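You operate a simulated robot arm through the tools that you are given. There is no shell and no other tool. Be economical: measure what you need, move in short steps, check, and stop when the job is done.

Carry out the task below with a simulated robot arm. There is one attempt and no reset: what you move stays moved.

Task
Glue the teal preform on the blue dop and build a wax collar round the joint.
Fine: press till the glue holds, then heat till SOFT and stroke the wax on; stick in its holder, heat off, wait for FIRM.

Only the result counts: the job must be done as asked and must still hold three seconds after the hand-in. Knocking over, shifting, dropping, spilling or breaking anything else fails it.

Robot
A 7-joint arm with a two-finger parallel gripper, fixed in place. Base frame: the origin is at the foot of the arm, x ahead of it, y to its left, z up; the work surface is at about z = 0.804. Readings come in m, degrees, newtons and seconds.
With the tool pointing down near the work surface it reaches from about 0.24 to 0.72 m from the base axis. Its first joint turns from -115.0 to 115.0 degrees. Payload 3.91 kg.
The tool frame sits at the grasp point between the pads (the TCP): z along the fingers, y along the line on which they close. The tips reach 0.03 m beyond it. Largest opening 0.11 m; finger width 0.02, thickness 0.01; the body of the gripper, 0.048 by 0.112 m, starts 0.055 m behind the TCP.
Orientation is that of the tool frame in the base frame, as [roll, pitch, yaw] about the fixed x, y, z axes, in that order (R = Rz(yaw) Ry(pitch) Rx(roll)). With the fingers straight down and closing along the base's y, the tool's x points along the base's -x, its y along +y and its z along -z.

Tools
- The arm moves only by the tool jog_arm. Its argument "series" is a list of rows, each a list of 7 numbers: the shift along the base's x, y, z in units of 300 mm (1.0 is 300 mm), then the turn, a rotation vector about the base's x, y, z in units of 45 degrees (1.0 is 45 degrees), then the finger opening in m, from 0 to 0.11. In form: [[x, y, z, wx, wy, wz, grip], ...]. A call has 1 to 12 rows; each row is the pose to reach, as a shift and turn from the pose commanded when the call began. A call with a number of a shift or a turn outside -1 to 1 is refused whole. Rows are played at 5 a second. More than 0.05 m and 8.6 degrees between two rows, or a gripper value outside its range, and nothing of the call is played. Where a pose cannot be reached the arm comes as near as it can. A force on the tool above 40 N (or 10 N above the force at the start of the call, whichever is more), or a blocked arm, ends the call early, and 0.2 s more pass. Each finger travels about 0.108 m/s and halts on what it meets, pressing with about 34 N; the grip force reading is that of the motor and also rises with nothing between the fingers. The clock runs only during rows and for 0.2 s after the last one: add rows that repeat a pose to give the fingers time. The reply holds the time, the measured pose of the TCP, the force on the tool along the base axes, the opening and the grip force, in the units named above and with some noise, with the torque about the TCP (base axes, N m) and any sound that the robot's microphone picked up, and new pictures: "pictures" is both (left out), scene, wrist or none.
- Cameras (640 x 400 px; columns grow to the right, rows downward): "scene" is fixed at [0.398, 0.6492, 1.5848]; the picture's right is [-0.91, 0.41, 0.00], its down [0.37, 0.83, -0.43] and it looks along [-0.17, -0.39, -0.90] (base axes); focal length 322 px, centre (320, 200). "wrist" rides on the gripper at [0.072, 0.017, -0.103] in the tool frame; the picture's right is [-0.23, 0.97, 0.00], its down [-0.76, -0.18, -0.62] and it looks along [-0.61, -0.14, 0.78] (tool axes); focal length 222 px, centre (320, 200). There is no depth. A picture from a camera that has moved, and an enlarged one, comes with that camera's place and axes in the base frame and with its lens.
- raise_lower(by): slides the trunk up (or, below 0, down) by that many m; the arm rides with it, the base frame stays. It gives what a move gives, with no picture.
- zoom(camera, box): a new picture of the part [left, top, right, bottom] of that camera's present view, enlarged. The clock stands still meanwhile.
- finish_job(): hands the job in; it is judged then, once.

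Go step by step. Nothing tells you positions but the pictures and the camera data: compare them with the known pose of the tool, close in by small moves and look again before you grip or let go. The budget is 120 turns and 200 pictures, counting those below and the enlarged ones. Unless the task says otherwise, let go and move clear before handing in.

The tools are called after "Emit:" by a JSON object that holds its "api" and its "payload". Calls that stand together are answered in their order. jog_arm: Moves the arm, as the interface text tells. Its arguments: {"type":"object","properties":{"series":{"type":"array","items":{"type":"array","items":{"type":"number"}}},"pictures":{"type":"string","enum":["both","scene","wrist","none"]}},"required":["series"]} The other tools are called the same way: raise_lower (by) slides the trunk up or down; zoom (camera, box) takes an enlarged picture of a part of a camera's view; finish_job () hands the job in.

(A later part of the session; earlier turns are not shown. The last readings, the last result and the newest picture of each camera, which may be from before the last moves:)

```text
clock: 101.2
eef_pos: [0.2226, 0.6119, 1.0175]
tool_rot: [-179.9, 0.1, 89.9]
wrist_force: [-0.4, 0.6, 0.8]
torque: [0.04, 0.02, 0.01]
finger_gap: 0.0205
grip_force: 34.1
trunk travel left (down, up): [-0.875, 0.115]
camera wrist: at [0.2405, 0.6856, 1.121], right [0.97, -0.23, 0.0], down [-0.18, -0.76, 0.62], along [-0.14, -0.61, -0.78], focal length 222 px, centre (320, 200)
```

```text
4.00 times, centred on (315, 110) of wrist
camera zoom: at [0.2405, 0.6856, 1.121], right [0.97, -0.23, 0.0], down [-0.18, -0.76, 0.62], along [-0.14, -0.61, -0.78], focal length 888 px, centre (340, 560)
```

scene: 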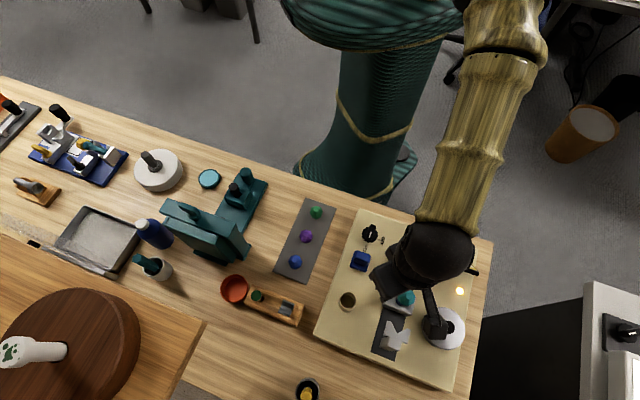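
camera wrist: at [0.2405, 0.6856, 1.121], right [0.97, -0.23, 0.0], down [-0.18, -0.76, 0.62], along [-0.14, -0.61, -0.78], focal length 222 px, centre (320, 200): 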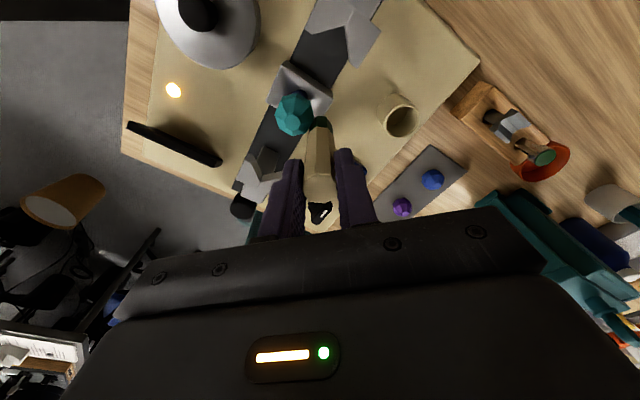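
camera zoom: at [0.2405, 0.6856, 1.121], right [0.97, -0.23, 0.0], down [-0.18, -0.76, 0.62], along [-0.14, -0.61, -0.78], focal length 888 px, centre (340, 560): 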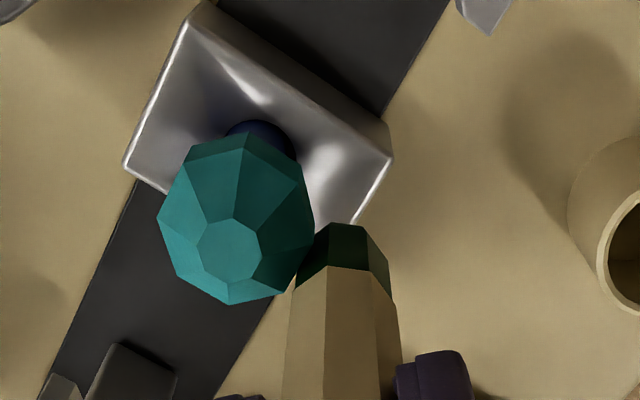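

The tip is just at the stone's side, ~25 mm from its axis. I'll stroke the first half circle round the joint.

Emit:
{"api": "jog_arm", "payload": {"series": [[0.0153, 0.0156, 0, 0, 0, 0, 0.01], [0.0262, 0.0347, 0, 0, 0, 0, 0.01], [0.0317, 0.056, 0, 0, 0, 0, 0.01], [0.0315, 0.078, 0, 0, 0, 0, 0.01], [0.0256, 0.0992, 0, 0, 0, 0, 0.01], [0.0144, 0.1182, 0, 0, 0, 0, 0.01], [-0.0013, 0.1336, 0, 0, 0, 0, 0.01], [-0.0204, 0.1445, 0, 0, 0, 0, 0.01], [-0.0417, 0.15, 0, 0, 0, 0, 0.01], [-0.0637, 0.1498, 0, 0, 0, 0, 0.01], [-0.0849, 0.1439, 0, 0, 0, 0, 0.01], [-0.1039, 0.1327, 0, 0, 0, 0, 0.01]], "pictures": "wrist"}}

Emit:
{"api": "zoom", "payload": {"camera": "wrist", "box": [240, 80, 400, 200]}}

Emit:
{"api": "zoom", "payload": {"camera": "scene", "box": [380, 275, 428, 305]}}

```text
clock: 103.8
eef_pos: [0.1918, 0.6543, 1.0176]
tool_rot: [180.0, 0.0, 89.9]
wrist_force: [-0.6, 0.7, -0.5]
torque: [-0.01, 0.02, 0.05]
finger_gap: 0.0201
grip_force: 34.0
trunk travel left (down, up): [-0.875, 0.115]
camera wrist: at [0.2087, 0.7266, 1.1213], right [0.97, -0.23, 0.0], down [-0.18, -0.76, 0.62], along [-0.14, -0.61, -0.78], focal length 222 px, centre (320, 200)
```

wrist: 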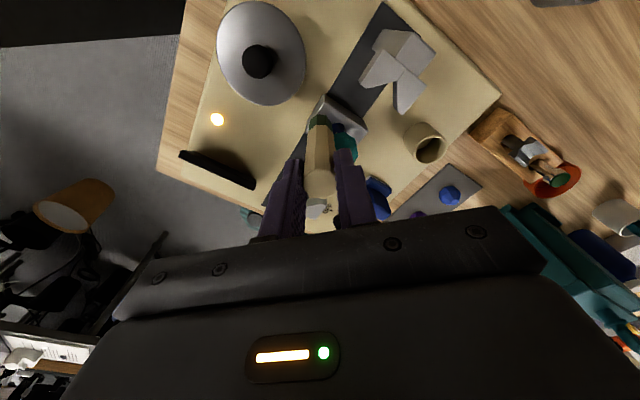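

```text
3.33 times, centred on (320, 140) of wrist
camera zoom: at [0.2087, 0.7266, 1.1213], right [0.97, -0.23, 0.0], down [-0.18, -0.76, 0.62], along [-0.14, -0.61, -0.78], focal length 740 px, centre (320, 400)
```

zoom: 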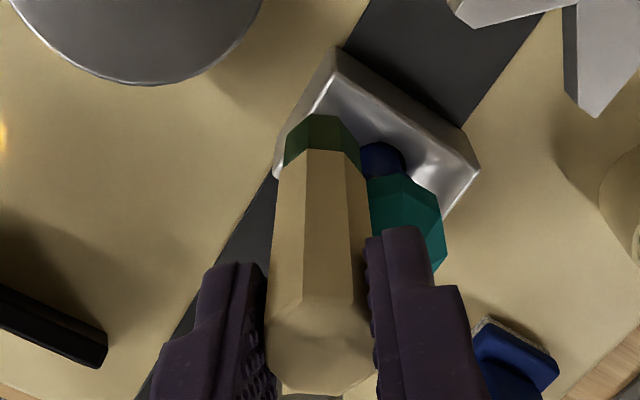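

```text
13.33 times, centred on (404, 290) of scene
camera zoom: at [0.398, 0.6492, 1.5848], right [-0.91, 0.41, 0.0], down [0.37, 0.83, -0.43], along [-0.17, -0.39, -0.9], focal length 4295 px, centre (-800, -1000)
```

zoom: 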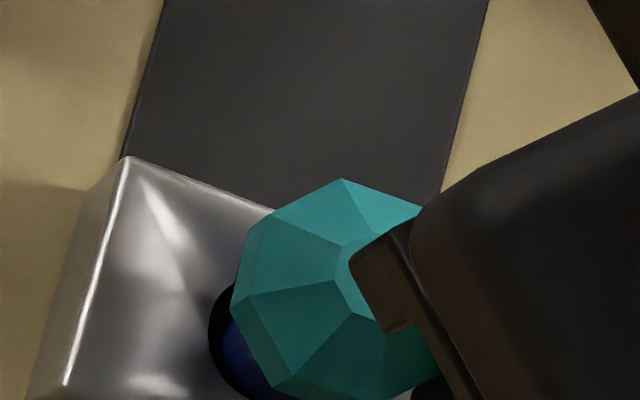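

No wax visible yet and no contact force; the stick must actually touch. I'll press inward by a few mm here.

Emit:
{"api": "jog_arm", "payload": {"series": [[0.003, -0.004, 0, 0, 0, 0, 0.01], [0.006, -0.008, 0, 0, 0, 0, 0.01], [0.006, -0.008, 0, 0, 0, 0, 0.01]], "pictures": "none"}}

Emit:
{"api": "jog_arm", "payload": {"series": [[0.003, -0.004, 0, 0, 0, 0, 0.01], [0.006, -0.008, 0, 0, 0, 0, 0.01], [0.006, -0.008, 0, 0, 0, 0, 0.01]], "pictures": "wrist"}}

Emit:
{"api": "zoom", "payload": {"camera": "wrist", "box": [270, 90, 390, 180]}}

```text
clock: 104.6
eef_pos: [0.1933, 0.6511, 1.0187]
tool_rot: [-179.8, 0.0, 89.8]
wrist_force: [0.3, 0.0, -1.1]
torque: [0.03, -0.01, -0.05]
finger_gap: 0.0203
grip_force: 34.6
trunk travel left (down, up): [-0.875, 0.115]
```

```text
clock: 105.4
eef_pos: [0.1946, 0.6499, 1.0174]
tool_rot: [-179.9, 0.0, 89.8]
wrist_force: [-0.3, -0.1, -0.3]
torque: [0.0, 0.07, 0.01]
finger_gap: 0.0202
grip_force: 34.1
trunk travel left (down, up): [-0.875, 0.115]
camera wrist: at [0.2138, 0.7214, 1.121], right [0.97, -0.23, 0.0], down [-0.18, -0.76, 0.62], along [-0.14, -0.61, -0.78], focal length 222 px, centre (320, 200)
```

wrist: 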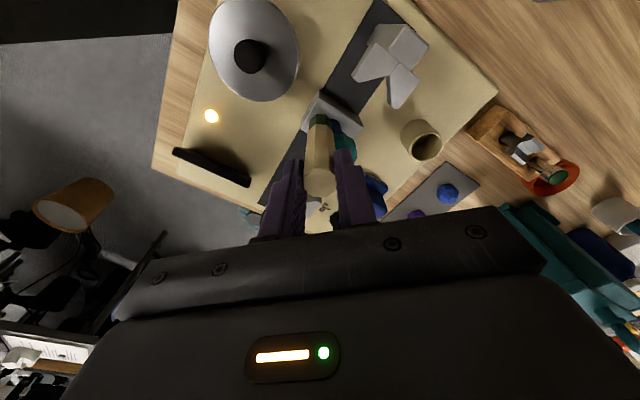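

```text
4.44 times, centred on (330, 135) of wrist
camera zoom: at [0.2138, 0.7214, 1.121], right [0.97, -0.23, 0.0], down [-0.18, -0.76, 0.62], along [-0.14, -0.61, -0.78], focal length 987 px, centre (276, 489)
```

zoom: 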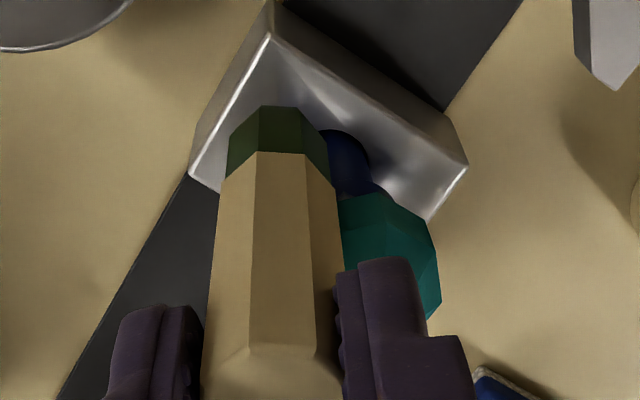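

Emit:
{"api": "jog_arm", "payload": {"series": [[0.003, -0.004, 0, 0, 0, 0, 0.01], [0.006, -0.008, 0, 0, 0, 0, 0.01], [0.006, -0.008, 0, 0, 0, 0, 0.01]], "pictures": "none"}}

Emit:
{"api": "zoom", "payload": {"camera": "scene", "box": [380, 275, 428, 305]}}

```text
clock: 106.2
eef_pos: [0.1961, 0.6459, 1.0183]
tool_rot: [-179.9, 0.0, 90.0]
wrist_force: [-1.9, 2.5, 0.8]
torque: [0.21, 0.2, 0.0]
finger_gap: 0.02
grip_force: 34.3
trunk travel left (down, up): [-0.875, 0.115]
```

```text
13.33 times, centred on (404, 290) of scene
camera zoom: at [0.398, 0.6492, 1.5848], right [-0.91, 0.41, 0.0], down [0.37, 0.83, -0.43], along [-0.17, -0.39, -0.9], focal length 4295 px, centre (-800, -1000)
```

zoom: 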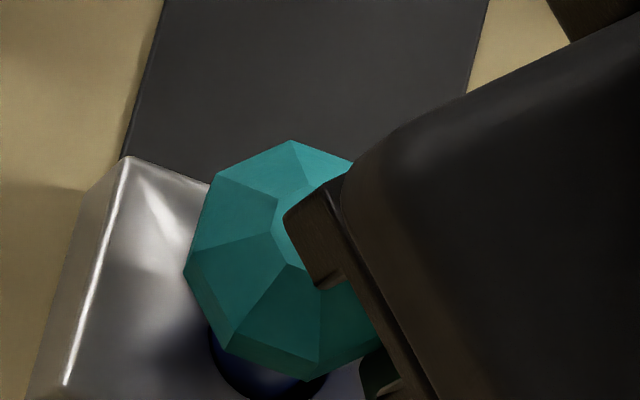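

The dop leans loosely in its socket when pushed sideways, so the stone moved. Let me look before continuing.

Emit:
{"api": "jog_arm", "payload": {"series": [[-0.02, 0.026, 0, 0, 0, 0, 0.01], [-0.04, 0.052, 0, 0, 0, 0, 0.01], [-0.1, 0.12, 0.1, 0, 0, 0, 0.01], [-0.15, 0.16, 0.2, 0, 0, 0, 0.01], [-0.15, 0.16, 0.2, 0, 0, 0, 0.01]], "pictures": "wrist"}}

Emit:
{"api": "zoom", "payload": {"camera": "wrist", "box": [290, 80, 410, 170]}}

Emit:
{"api": "zoom", "payload": {"camera": "scene", "box": [380, 275, 428, 305]}}

```text
clock: 107.4
eef_pos: [0.1517, 0.6922, 1.0789]
tool_rot: [179.9, -0.1, 89.9]
wrist_force: [-0.3, -0.3, 0.0]
torque: [0.02, 0.03, 0.02]
finger_gap: 0.0201
grip_force: 34.2
trunk travel left (down, up): [-0.875, 0.115]
camera wrist: at [0.1687, 0.7654, 1.1825], right [0.97, -0.23, 0.0], down [-0.18, -0.76, 0.62], along [-0.14, -0.61, -0.78], focal length 222 px, centre (320, 200)
```

wrist: 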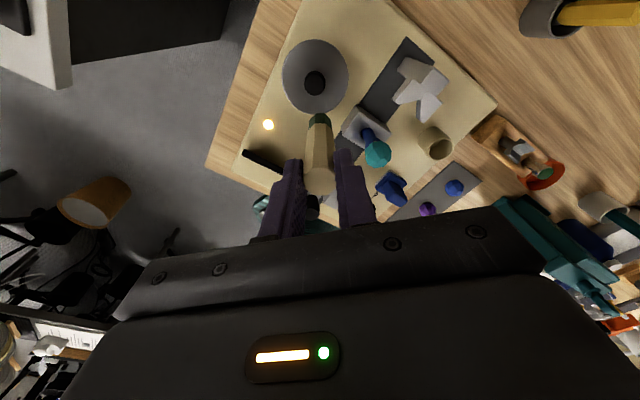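

```text
4.44 times, centred on (350, 125) of wrist
camera zoom: at [0.1687, 0.7654, 1.1825], right [0.97, -0.23, 0.0], down [-0.18, -0.76, 0.62], along [-0.14, -0.61, -0.78], focal length 987 px, centre (187, 533)
```

zoom: 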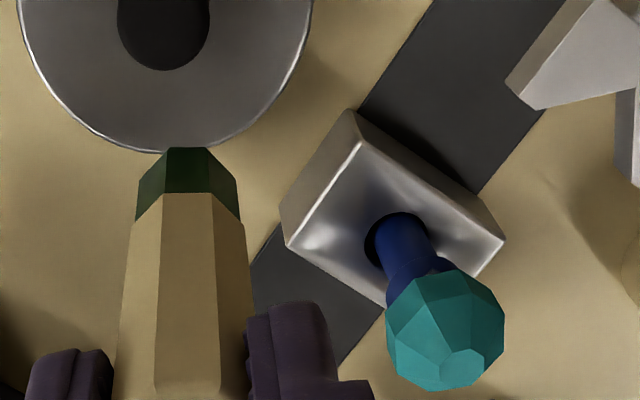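

```text
13.33 times, centred on (404, 290) of scene
camera zoom: at [0.398, 0.6492, 1.5848], right [-0.91, 0.41, 0.0], down [0.37, 0.83, -0.43], along [-0.17, -0.39, -0.9], focal length 4295 px, centre (-800, -1000)
```

zoom: 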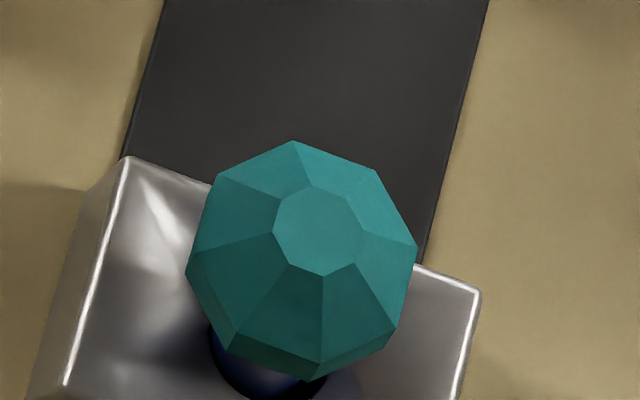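

Emit:
{"api": "zoom", "payload": {"camera": "scene", "box": [420, 240, 490, 285]}}

Emit:
{"api": "zoom", "payload": {"camera": "wrist", "box": [350, 115, 400, 165]}}

```text
8.89 times, centred on (455, 262) of scene
camera zoom: at [0.398, 0.6492, 1.5848], right [-0.91, 0.41, 0.0], down [0.37, 0.83, -0.43], along [-0.17, -0.39, -0.9], focal length 2864 px, centre (-880, -356)
```

zoom: 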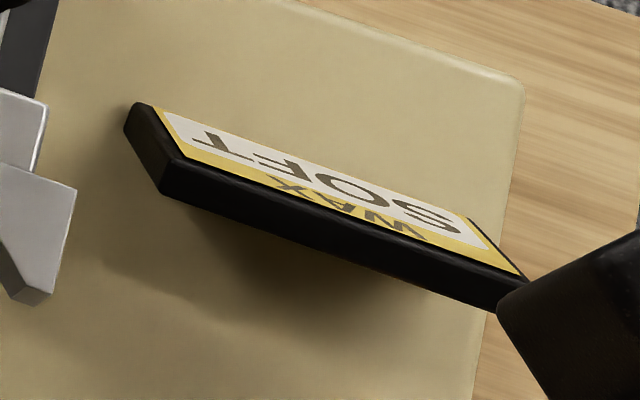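

```text
8.00 times, centred on (375, 140) of wrist
camera zoom: at [0.1687, 0.7654, 1.1825], right [0.97, -0.23, 0.0], down [-0.18, -0.76, 0.62], along [-0.14, -0.61, -0.78], focal length 1777 px, centre (-120, 680)
```

zoom: 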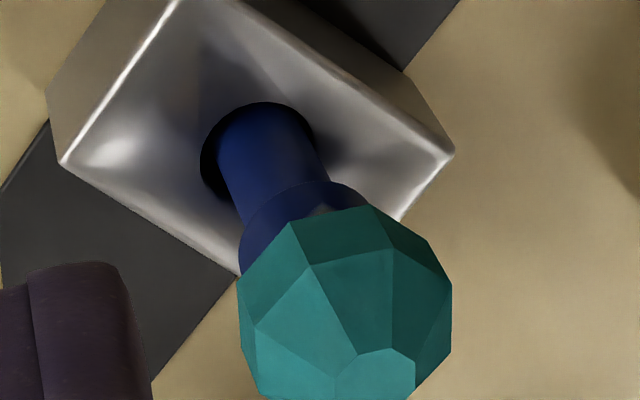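

Comparing pictures, the stick appears to be slipping down in the grip. Let me check it.

Emit:
{"api": "zoom", "payload": {"camera": "wrist", "box": [260, 105, 380, 225]}}

```text
3.33 times, centred on (320, 165) of wrist
camera zoom: at [0.1687, 0.7654, 1.1825], right [0.97, -0.23, 0.0], down [-0.18, -0.76, 0.62], along [-0.14, -0.61, -0.78], focal length 740 px, centre (320, 317)
```

zoom: 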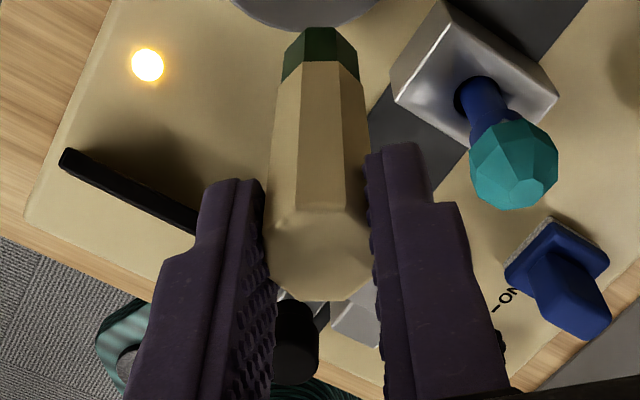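

The stick has slid ~24 mm down in the grip (top now 11 mm below the TCP), so the green tip was below the joint. I'll return it to the holder and regrip lower.

Emit:
{"api": "jog_arm", "payload": {"series": [[0.05, -0.03, 0.06, 0, 0, 0, 0.0], [0.14, -0.09, 0.08, 0, 0, 0, 0.0], [0.25, -0.17, 0.08, 0, 0, 0, 0.0], [0.36, -0.24, 0.08, 0, 0, 0, 0.0], [0.46, -0.31, 0.08, 0, 0, 0, 0.0], [0.515, -0.352, 0.08, 0, 0, 0, 0.0], [0.515, -0.352, 0.08, 0, 0, 0, 0.0]], "pictures": "wrist"}}

Emit:
{"api": "zoom", "payload": {"camera": "wrist", "box": [240, 60, 400, 220]}}

```text
clock: 109.0
eef_pos: [0.3044, 0.5908, 1.1022]
tool_rot: [-180.0, 0.0, 90.1]
wrist_force: [-0.2, 0.0, -1.6]
torque: [-0.03, 0.0, -0.04]
finger_gap: 0.0195
grip_force: 34.0
trunk travel left (down, up): [-0.875, 0.115]
camera wrist: at [0.3217, 0.6626, 1.2051], right [0.97, -0.23, 0.0], down [-0.18, -0.76, 0.62], along [-0.14, -0.61, -0.78], focal length 222 px, centre (320, 200)
```

wrist: 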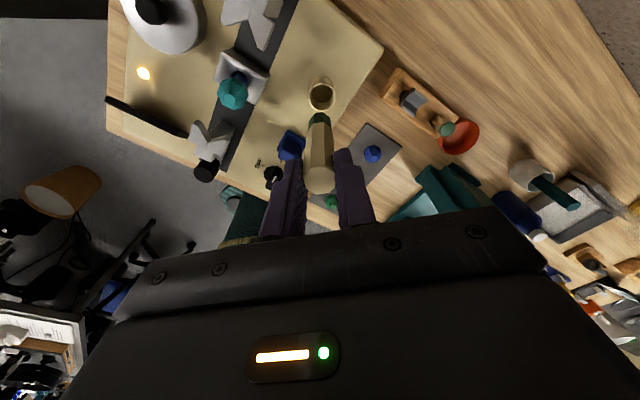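

```text
2.50 times, centred on (320, 140) of wrist
camera zoom: at [0.3217, 0.6626, 1.2051], right [0.97, -0.23, 0.0], down [-0.18, -0.76, 0.62], along [-0.14, -0.61, -0.78], focal length 555 px, centre (320, 350)
```

zoom: 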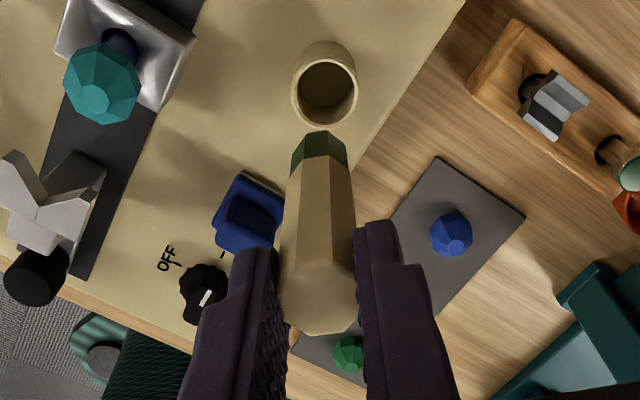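

Emit:
{"api": "jog_arm", "payload": {"series": [[0.01, -0.011, -0.1, 0, 0, 0, 0.0], [0.01, -0.011, -0.2, 0, 0, 0, 0.0], [0.01, -0.011, -0.26, 0, 0, 0, 0.0], [0.01, -0.011, -0.26, 0, 0, 0, 0.0]], "pictures": "wrist"}}

Emit:
{"api": "zoom", "payload": {"camera": "wrist", "box": [260, 80, 380, 200]}}

```text
clock: 110.0
eef_pos: [0.3093, 0.5867, 1.0249]
tool_rot: [180.0, 0.0, 89.9]
wrist_force: [0.2, -0.1, 0.3]
torque: [0.01, 0.01, -0.01]
finger_gap: 0.0195
grip_force: 33.9
trunk travel left (down, up): [-0.875, 0.115]
camera wrist: at [0.3267, 0.6586, 1.1284], right [0.97, -0.23, 0.0], down [-0.18, -0.76, 0.62], along [-0.14, -0.61, -0.78], focal length 222 px, centre (320, 200)
```

wrist: 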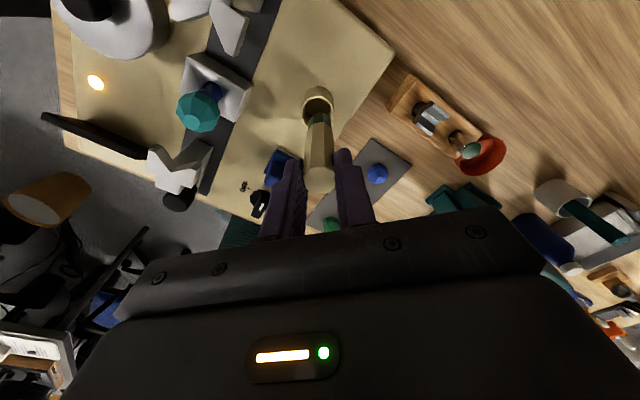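

```text
3.33 times, centred on (320, 140) of wrist
camera zoom: at [0.3267, 0.6586, 1.1284], right [0.97, -0.23, 0.0], down [-0.18, -0.76, 0.62], along [-0.14, -0.61, -0.78], focal length 740 px, centre (320, 400)
```

zoom: 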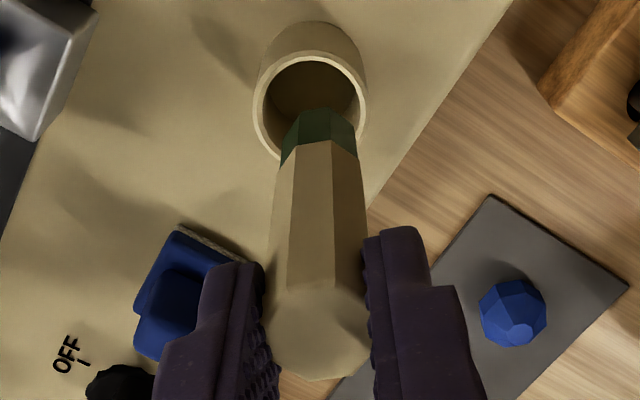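

Emit:
{"api": "jog_arm", "payload": {"series": [[-0.007, -0.003, -0.02, 0, 0, 0, 0.0], [-0.007, -0.003, -0.08, 0, 0, 0, 0.0], [-0.007, -0.003, -0.14, 0, 0, 0, 0.0], [-0.007, -0.003, -0.185, 0, 0, 0, 0.0]], "pictures": "wrist"}}

Emit:
{"api": "zoom", "payload": {"camera": "wrist", "box": [260, 80, 380, 200]}}

```text
clock: 111.0
eef_pos: [0.3093, 0.5859, 0.9684]
tool_rot: [-179.9, 0.0, 90.0]
wrist_force: [1.0, 1.2, 0.0]
torque: [-0.01, -0.02, -0.03]
finger_gap: 0.0192
grip_force: 33.6
trunk travel left (down, up): [-0.875, 0.115]
camera wrist: at [0.3257, 0.659, 1.0721], right [0.97, -0.23, 0.0], down [-0.18, -0.76, 0.62], along [-0.14, -0.61, -0.78], focal length 222 px, centre (320, 200)
```

wrist: 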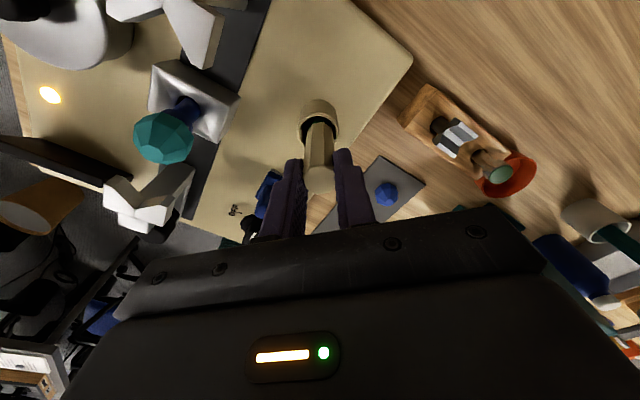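

```text
3.33 times, centred on (320, 140) of wrist
camera zoom: at [0.3257, 0.659, 1.0721], right [0.97, -0.23, 0.0], down [-0.18, -0.76, 0.62], along [-0.14, -0.61, -0.78], focal length 740 px, centre (320, 400)
```

zoom: 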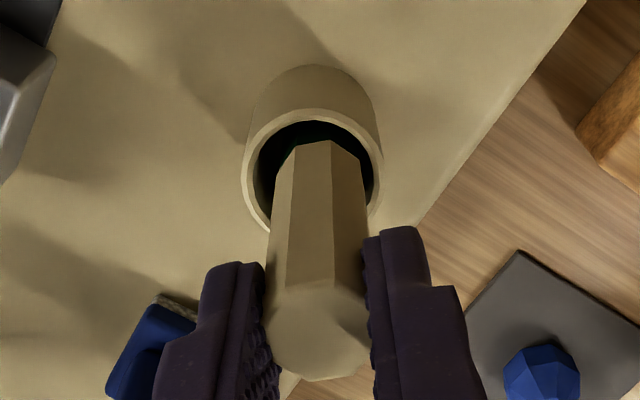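

It's inside the holder. Release, go lower, and regrip.

Emit:
{"api": "jog_arm", "payload": {"series": [[0, 0, 0, 0, 0, 0, 0.03], [0, 0, 0, 0, 0, 0, 0.05], [0, 0, 0, 0, 0, 0, 0.05], [-0.008, 0, -0.08, 0, 0, 0, 0.05], [-0.008, 0, -0.158, 0, 0, 0, 0.05], [-0.008, 0, -0.158, 0, 0, 0, 0.05]], "pictures": "wrist"}}

Emit:
{"api": "zoom", "payload": {"camera": "wrist", "box": [260, 80, 380, 200]}}

```text
clock: 112.4
eef_pos: [0.304, 0.5865, 0.9215]
tool_rot: [179.9, 0.0, 90.1]
wrist_force: [1.2, 0.0, -0.1]
torque: [0.0, -0.01, -0.01]
finger_gap: 0.0502
grip_force: 0.1
trunk travel left (down, up): [-0.875, 0.115]
camera wrist: at [0.3217, 0.6589, 1.024], right [0.97, -0.23, 0.0], down [-0.18, -0.76, 0.62], along [-0.14, -0.61, -0.78], focal length 222 px, centre (320, 200)
```

wrist: 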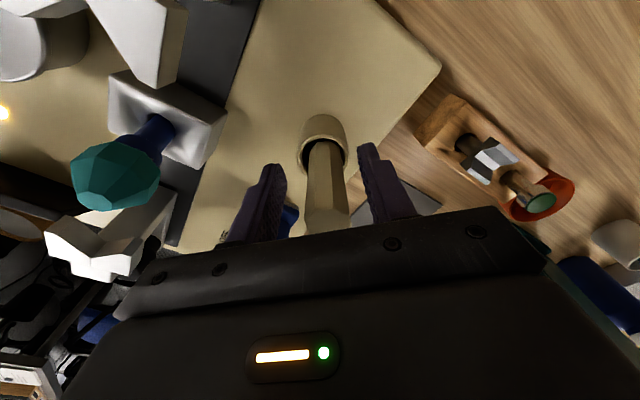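

```text
3.33 times, centred on (320, 140) of wrist
camera zoom: at [0.3217, 0.6589, 1.024], right [0.97, -0.23, 0.0], down [-0.18, -0.76, 0.62], along [-0.14, -0.61, -0.78], focal length 740 px, centre (320, 400)
```

zoom: 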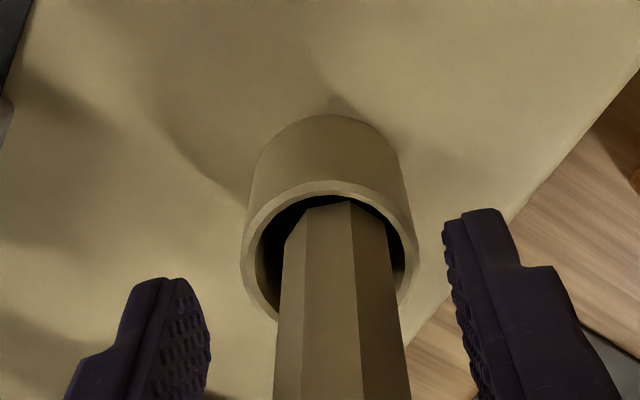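

Emit:
{"api": "jog_arm", "payload": {"series": [[0, 0, 0, 0, 0, 0, 0.03], [0, 0, 0, 0, 0, 0, 0.0], [0, 0, 0, 0, 0, 0, 0.0], [0, 0, 0, 0, 0, 0, 0.0], [0, 0, 0.05, 0, 0, 0, 0.0], [0, 0, 0.15, 0, 0, 0, 0.0], [0, 0, 0.28, 0, 0, 0, 0.0], [0, 0, 0.4, 0, 0, 0, 0.0]], "pictures": "wrist"}}

Emit:
{"api": "zoom", "payload": {"camera": "wrist", "box": [220, 60, 420, 240]}}

```text
clock: 114.2
eef_pos: [0.304, 0.5859, 1.0424]
tool_rot: [-179.9, -0.1, 90.0]
wrist_force: [-0.6, 0.3, -0.9]
torque: [0.02, 0.02, 0.0]
finger_gap: 0.02
grip_force: 34.1
trunk travel left (down, up): [-0.875, 0.115]
camera wrist: at [0.321, 0.659, 1.1454], right [0.97, -0.23, 0.0], down [-0.18, -0.76, 0.62], along [-0.14, -0.61, -0.78], focal length 222 px, centre (320, 200)
```

wrist: 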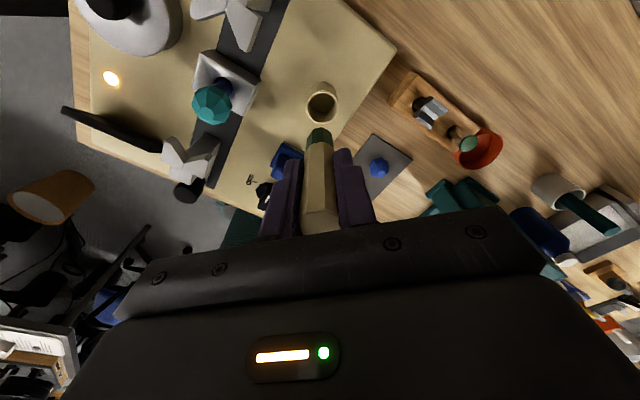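

```text
2.22 times, centred on (320, 150) of wrist
camera zoom: at [0.321, 0.659, 1.1454], right [0.97, -0.23, 0.0], down [-0.18, -0.76, 0.62], along [-0.14, -0.61, -0.78], focal length 494 px, centre (320, 311)
```

zoom: 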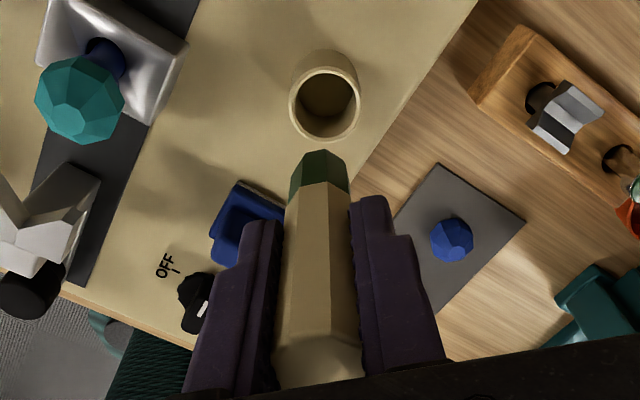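

Regripped with the bottom ~86 mm below the TCP. I'll bring the tip to the −45° side of the joint with the green part spanning z ≈ 0.912–0.93 and touch in.

Emit:
{"api": "jog_arm", "payload": {"series": [[-0.12, 0.03, 0, 0, 0, 0, 0.0], [-0.239, 0.064, 0, 0, 0, 0, 0.0], [-0.239, 0.064, -0.08, 0, 0, 0, 0.0], [-0.239, 0.064, -0.148, 0, 0, 0, 0.0], [-0.255, 0.08, -0.148, 0, 0, 0, 0.0], [-0.276, 0.102, -0.148, 0, 0, 0, 0.0]], "pictures": "wrist"}}

Emit:
{"api": "zoom", "payload": {"camera": "wrist", "box": [250, 80, 370, 180]}}

```text
clock: 115.6
eef_pos: [0.2225, 0.614, 0.9964]
tool_rot: [-180.0, 0.1, 89.9]
wrist_force: [0.1, -0.2, 0.0]
torque: [0.0, -0.01, 0.01]
finger_gap: 0.0199
grip_force: 34.3
trunk travel left (down, up): [-0.875, 0.115]
camera wrist: at [0.2396, 0.6872, 1.0998], right [0.97, -0.23, 0.0], down [-0.18, -0.76, 0.62], along [-0.14, -0.61, -0.78], focal length 222 px, centre (320, 200)
```

wrist: 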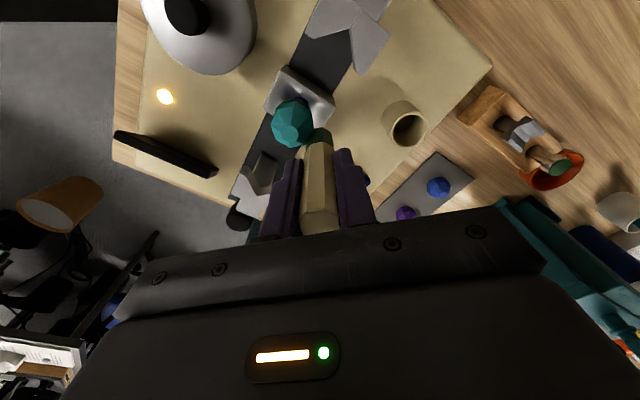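

```text
4.00 times, centred on (310, 130) of wrist
camera zoom: at [0.2396, 0.6872, 1.0998], right [0.97, -0.23, 0.0], down [-0.18, -0.76, 0.62], along [-0.14, -0.61, -0.78], focal length 888 px, centre (360, 480)
```

zoom: 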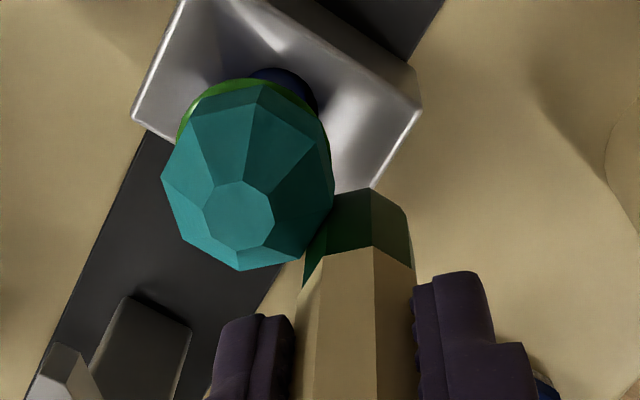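

A green wax collar has started to appear. Now stroke the first half circle.

Emit:
{"api": "jog_arm", "payload": {"series": [[0.0115, 0.0154, 0, 0, 0, 0, 0], [0.0188, 0.033, 0, 0, 0, 0, 0], [0.0213, 0.052, 0, 0, 0, 0, 0], [0.0188, 0.071, 0, 0, 0, 0, 0], [0.0115, 0.0886, 0, 0, 0, 0, 0], [0, 0.1038, 0, 0, 0, 0, 0], [-0.0154, 0.1155, 0, 0, 0, 0, 0], [-0.033, 0.1228, 0, 0, 0, 0, 0], [-0.052, 0.1253, 0, 0, 0, 0, 0], [-0.071, 0.1228, 0, 0, 0, 0, 0], [-0.0886, 0.1155, 0, 0, 0, 0, 0], [-0.104, 0.1038, 0, 0, 0, 0, 0]], "pictures": "wrist"}}

Emit:
{"api": "zoom", "payload": {"camera": "wrist", "box": [260, 80, 400, 190]}}

Emit:
{"api": "zoom", "payload": {"camera": "scene", "box": [380, 275, 428, 305]}}

```text
clock: 118.2
eef_pos: [0.1902, 0.6472, 0.9987]
tool_rot: [-179.9, 0.0, 90.1]
wrist_force: [-0.4, 0.0, -0.1]
torque: [0.03, 0.0, 0.0]
finger_gap: 0.0197
grip_force: 34.2
trunk travel left (down, up): [-0.875, 0.115]
camera wrist: at [0.2081, 0.719, 1.1016], right [0.97, -0.23, 0.0], down [-0.18, -0.76, 0.62], along [-0.14, -0.61, -0.78], focal length 222 px, centre (320, 200)
```

wrist: 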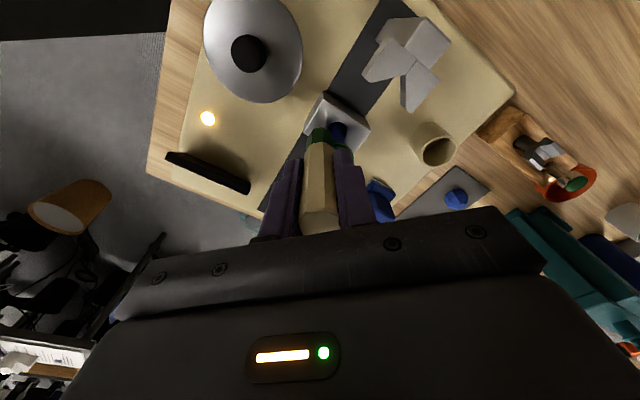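

```text
3.64 times, centred on (330, 135) of wrist
camera zoom: at [0.2081, 0.719, 1.1016], right [0.97, -0.23, 0.0], down [-0.18, -0.76, 0.62], along [-0.14, -0.61, -0.78], focal length 808 px, centre (284, 436)
```

zoom: 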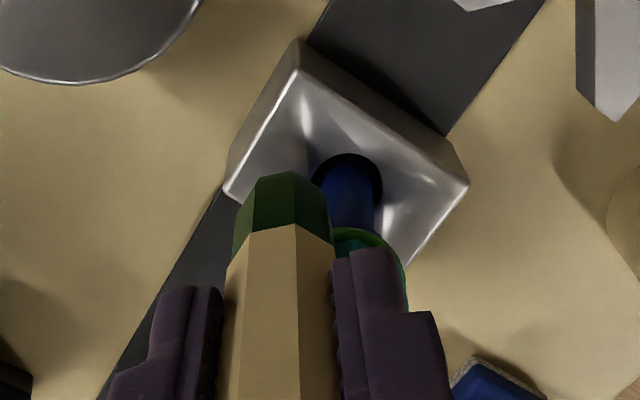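

```text
13.33 times, centred on (404, 290) of scene
camera zoom: at [0.398, 0.6492, 1.5848], right [-0.91, 0.41, 0.0], down [0.37, 0.83, -0.43], along [-0.17, -0.39, -0.9], focal length 4295 px, centre (-800, -1000)
```

zoom: 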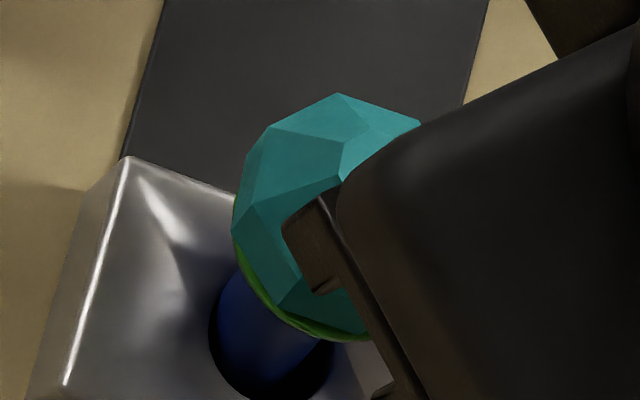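

Collar is forming on that half. Stroke the second half.

Emit:
{"api": "jog_arm", "payload": {"series": [[-0.0115, -0.0153, 0, 0, 0, 0, 0], [-0.0188, -0.033, 0, 0, 0, 0, 0], [-0.0213, -0.052, 0, 0, 0, 0, 0], [-0.0188, -0.071, 0, 0, 0, 0, 0], [-0.0115, -0.0886, 0, 0, 0, 0, 0], [0, -0.1038, 0, 0, 0, 0, 0], [0.0154, -0.1155, 0, 0, 0, 0, 0], [0.033, -0.1228, 0, 0, 0, 0, 0], [0.052, -0.1253, 0, 0, 0, 0, 0], [0.071, -0.1228, 0, 0, 0, 0, 0], [0.0886, -0.1155, 0, 0, 0, 0, 0], [0.104, -0.104, 0, 0, 0, 0, 0]], "pictures": "wrist"}}

Emit:
{"api": "zoom", "payload": {"camera": "wrist", "box": [240, 80, 380, 190]}}

Emit:
{"api": "zoom", "payload": {"camera": "scene", "box": [380, 275, 428, 305]}}

```text
clock: 120.8
eef_pos: [0.2239, 0.615, 0.9969]
tool_rot: [-179.9, 0.1, 89.9]
wrist_force: [-0.2, 0.4, -0.4]
torque: [-0.02, 0.02, -0.03]
finger_gap: 0.0194
grip_force: 34.4
trunk travel left (down, up): [-0.875, 0.115]
camera wrist: at [0.24, 0.6874, 1.0997], right [0.97, -0.23, 0.0], down [-0.18, -0.76, 0.62], along [-0.14, -0.61, -0.78], focal length 222 px, centre (320, 200)
```

wrist: 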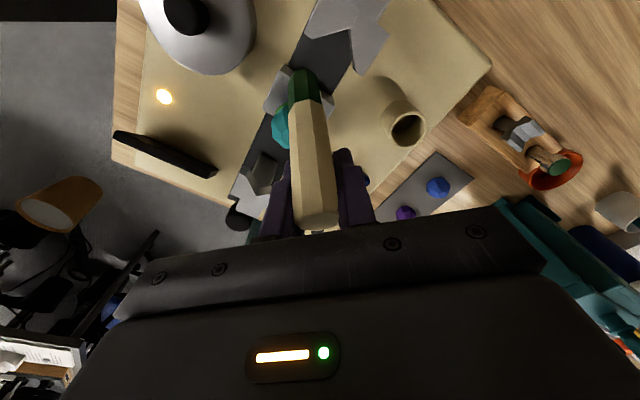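

```text
3.64 times, centred on (310, 135) of wrist
camera zoom: at [0.24, 0.6874, 1.0997], right [0.97, -0.23, 0.0], down [-0.18, -0.76, 0.62], along [-0.14, -0.61, -0.78], focal length 808 px, centre (356, 436)
```

zoom: 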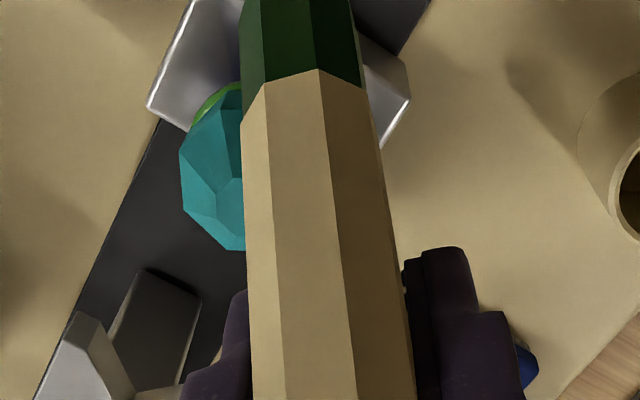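

```text
13.33 times, centred on (404, 290) of scene
camera zoom: at [0.398, 0.6492, 1.5848], right [-0.91, 0.41, 0.0], down [0.37, 0.83, -0.43], along [-0.17, -0.39, -0.9], focal length 4295 px, centre (-800, -1000)
```

zoom: 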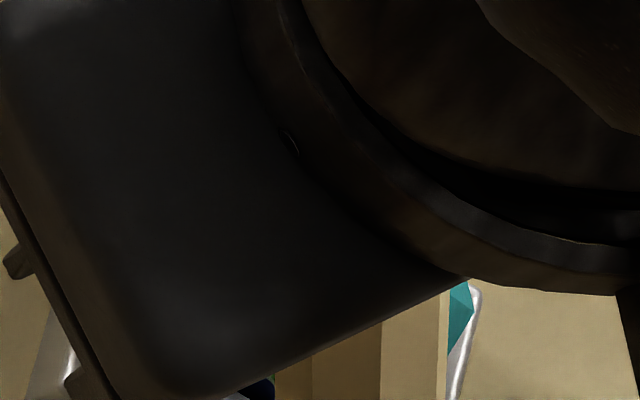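

The stick has swivelled in the grip (tip toward +y). I'll back away and inspect both collar and stick.

Emit:
{"api": "jog_arm", "payload": {"series": [[0.04, -0.04, 0, 0, 0, 0, 0], [0.1, -0.1, 0.0, 0, 0, 0, 0], [0.14, -0.14, 0.1, 0, 0, 0, 0], [0.16, -0.16, 0.2, 0, 0, 0, 0], [0.16, -0.16, 0.2, 0, 0, 0, 0]], "pictures": "both"}}

Emit:
{"api": "zoom", "payload": {"camera": "wrist", "box": [220, 60, 400, 220]}}

Emit:
{"api": "zoom", "payload": {"camera": "scene", "box": [370, 265, 434, 305]}}

```text
clock: 122.0
eef_pos: [0.271, 0.568, 1.058]
tool_rot: [-179.9, 0.0, 89.9]
wrist_force: [-0.4, -0.4, -0.5]
torque: [0.0, 0.01, 0.01]
finger_gap: 0.0196
grip_force: 34.4
trunk travel left (down, up): [-0.875, 0.115]
camera wrist: at [0.2881, 0.6412, 1.1609], right [0.97, -0.23, 0.0], down [-0.18, -0.76, 0.62], along [-0.14, -0.61, -0.78], focal length 222 px, centre (320, 200)
```

scene: 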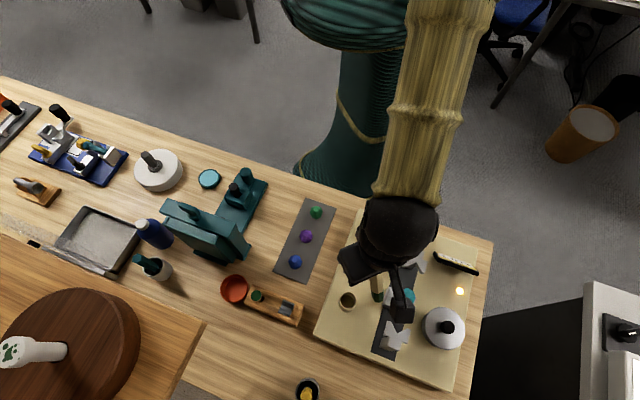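
wrist: 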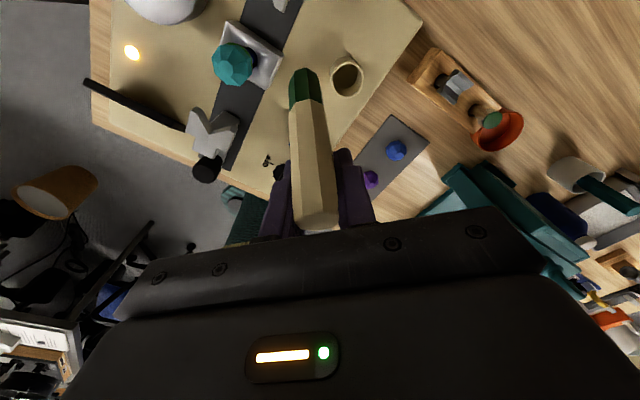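

```text
2.50 times, centred on (310, 140) of wrist
camera zoom: at [0.2881, 0.6412, 1.1609], right [0.97, -0.23, 0.0], down [-0.18, -0.76, 0.62], along [-0.14, -0.61, -0.78], focal length 555 px, centre (345, 350)
```

zoom: 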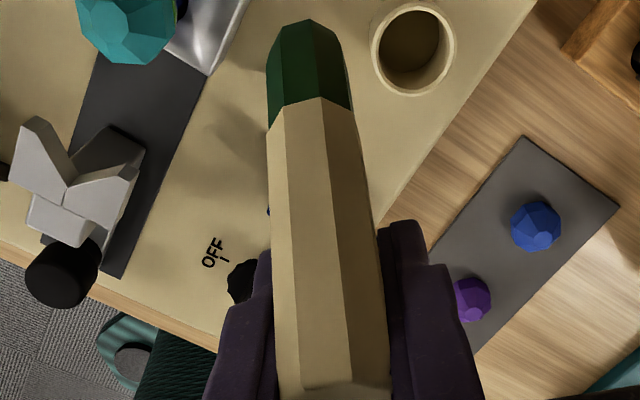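

```text
10.00 times, centred on (402, 285) of scene
camera zoom: at [0.398, 0.6492, 1.5848], right [-0.91, 0.41, 0.0], down [0.37, 0.83, -0.43], along [-0.17, -0.39, -0.9], focal length 3222 px, centre (-500, -650)
```

zoom: 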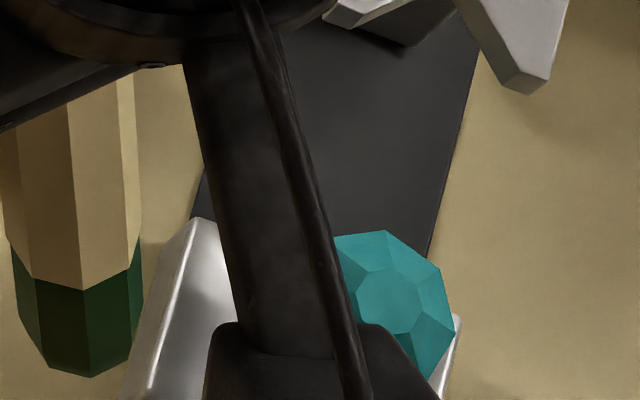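

The stick is tilted ~44° in the grip with its tip toward +y. I'll rotate the tool 180° so the tip points to −y; then tilting the tool back toward the robot will make the stick vertical.

Emit:
{"api": "jog_arm", "payload": {"series": [[0.02, 0.0, 0.03, 0, 0, 0.166, 0], [0.04, 0, 0.06, 0, 0, 0.333, 0], [0.06, 0, 0.1, 0, 0, 0.5, 0], [0.08, 0, 0.1, 0, 0, 0.666, 0], [0.1, 0, 0.1, 0, 0, 0.833, 0], [0.12, 0, 0.1, 0, 0, 1.0, 0]], "pictures": "none"}}

Emit:
{"api": "jog_arm", "payload": {"series": [[0, 0, 0, 0, 0, 0.166, 0], [0, 0, 0, 0, 0, 0.333, 0], [0, 0, 0, 0, 0, 0.5, 0], [0, 0, 0, 0, 0, 0.666, 0], [0, 0, 0, 0, 0, 0.833, 0], [0, 0, 0, 0, 0, 1.0, 0]], "pictures": "wrist"}}

Emit:
{"api": "zoom", "payload": {"camera": "scene", "box": [380, 275, 428, 305]}}

```text
clock: 123.4
eef_pos: [0.3062, 0.5665, 1.0878]
tool_rot: [-179.9, 0.0, 135.1]
wrist_force: [0.6, -0.5, 0.0]
torque: [-0.01, 0.03, 0.01]
finger_gap: 0.0192
grip_force: 33.9
trunk travel left (down, up): [-0.875, 0.115]
```

```text
clock: 124.8
eef_pos: [0.3059, 0.5687, 1.0875]
tool_rot: [-179.8, 0.0, -179.9]
wrist_force: [1.0, -0.3, -1.2]
torque: [-0.01, -0.01, 0.01]
finger_gap: 0.0193
grip_force: 34.1
trunk travel left (down, up): [-0.875, 0.115]
camera wrist: at [0.2336, 0.5856, 1.191], right [0.23, 0.97, 0.0], down [0.76, -0.18, 0.62], along [0.61, -0.14, -0.78], focal length 222 px, centre (320, 200)
```

wrist: 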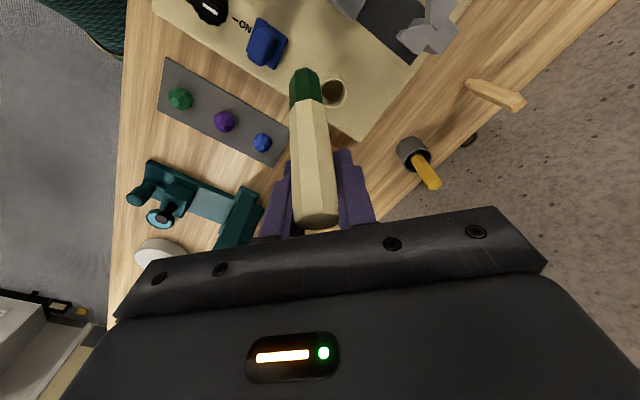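

```text
13.33 times, centred on (404, 290) of scene
camera zoom: at [0.398, 0.6492, 1.5848], right [-0.91, 0.41, 0.0], down [0.37, 0.83, -0.43], along [-0.17, -0.39, -0.9], focal length 4295 px, centre (-800, -1000)
```

zoom: 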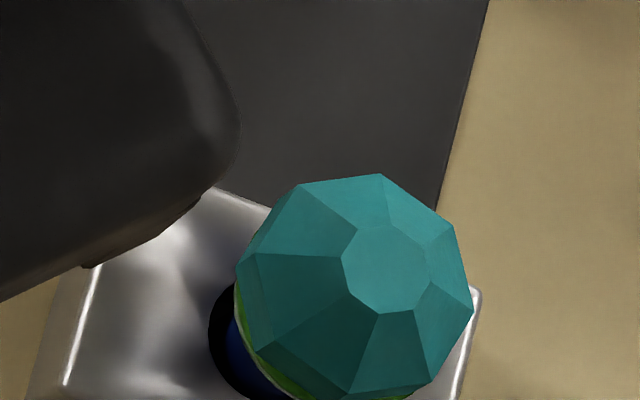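

At this yaw the tip points to −x, and tilting about −y (which I did before) will set the stick vertical. Do that over the holder, high up.

Emit:
{"api": "jog_arm", "payload": {"series": [[0, 0.01, 0, 0, -0.16, 0, 0], [0, 0.02, 0, 0, -0.32, 0, 0], [0, 0.03, 0, 0, -0.48, 0, 0], [0, 0.04, 0, 0, -0.64, 0, 0], [0, 0.05, 0, 0, -0.8, 0, 0], [0, 0.058, 0, 0, -0.96, 0, 0], [0, 0.058, 0, 0, -0.96, 0, 0]], "pictures": "both"}}

Emit:
{"api": "zoom", "payload": {"camera": "wrist", "box": [220, 40, 420, 220]}}

Emit:
{"api": "zoom", "payload": {"camera": "scene", "box": [310, 260, 420, 330]}}

```text
clock: 126.4
eef_pos: [0.3072, 0.585, 1.0891]
tool_rot: [-179.9, 43.1, 180.0]
wrist_force: [0.4, -0.5, -0.5]
torque: [0.01, -0.02, 0.0]
finger_gap: 0.0196
grip_force: 34.2
trunk travel left (down, up): [-0.875, 0.115]
camera wrist: at [0.1834, 0.6029, 1.1136], right [0.17, 0.97, 0.16], down [0.13, -0.18, 0.98], along [0.98, -0.14, -0.15], focal length 222 px, centre (320, 200)
```

scene: 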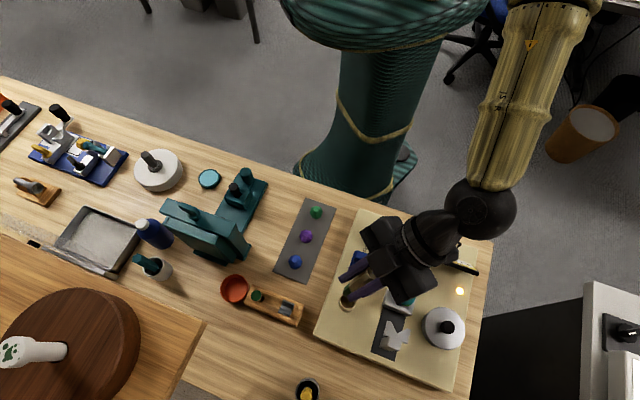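
wrist: 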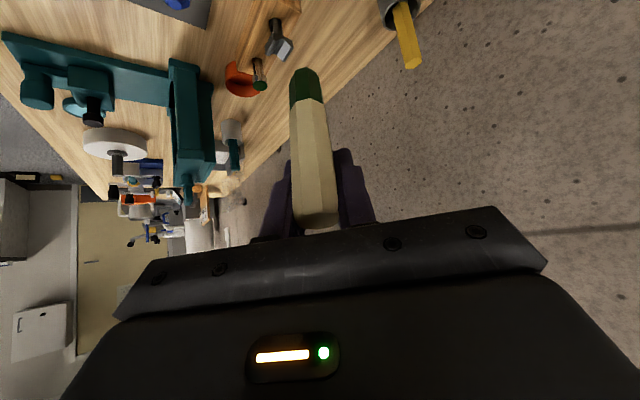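

```text
2.22 times, centred on (320, 130) of wrist
camera zoom: at [0.1834, 0.6029, 1.1136], right [0.17, 0.97, 0.16], down [0.13, -0.18, 0.98], along [0.98, -0.14, -0.15], focal length 494 px, centre (320, 356)
```

zoom: 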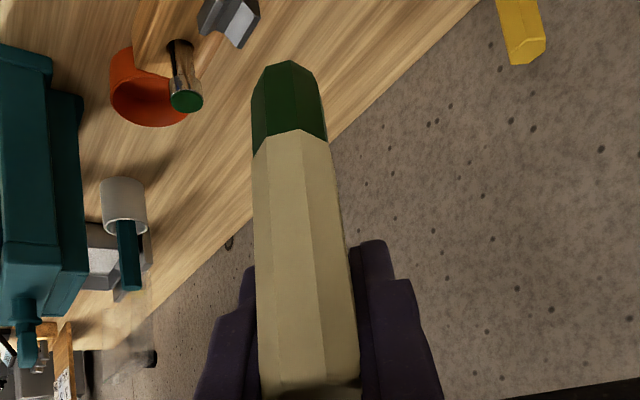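

```text
5.71 times, centred on (365, 295) of scene
camera zoom: at [0.398, 0.6492, 1.5848], right [-0.91, 0.41, 0.0], down [0.37, 0.83, -0.43], along [-0.17, -0.39, -0.9], focal length 1841 px, centre (63, -343)
```

zoom: 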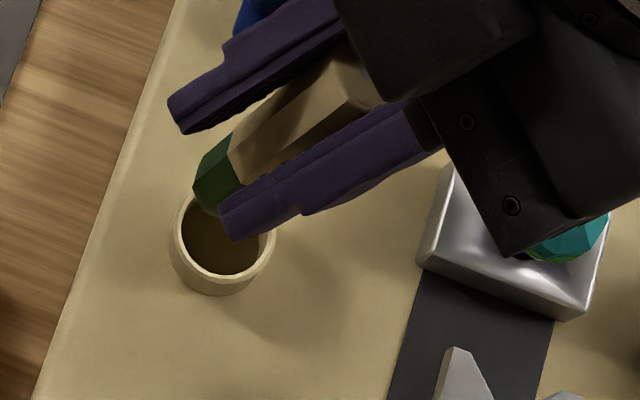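

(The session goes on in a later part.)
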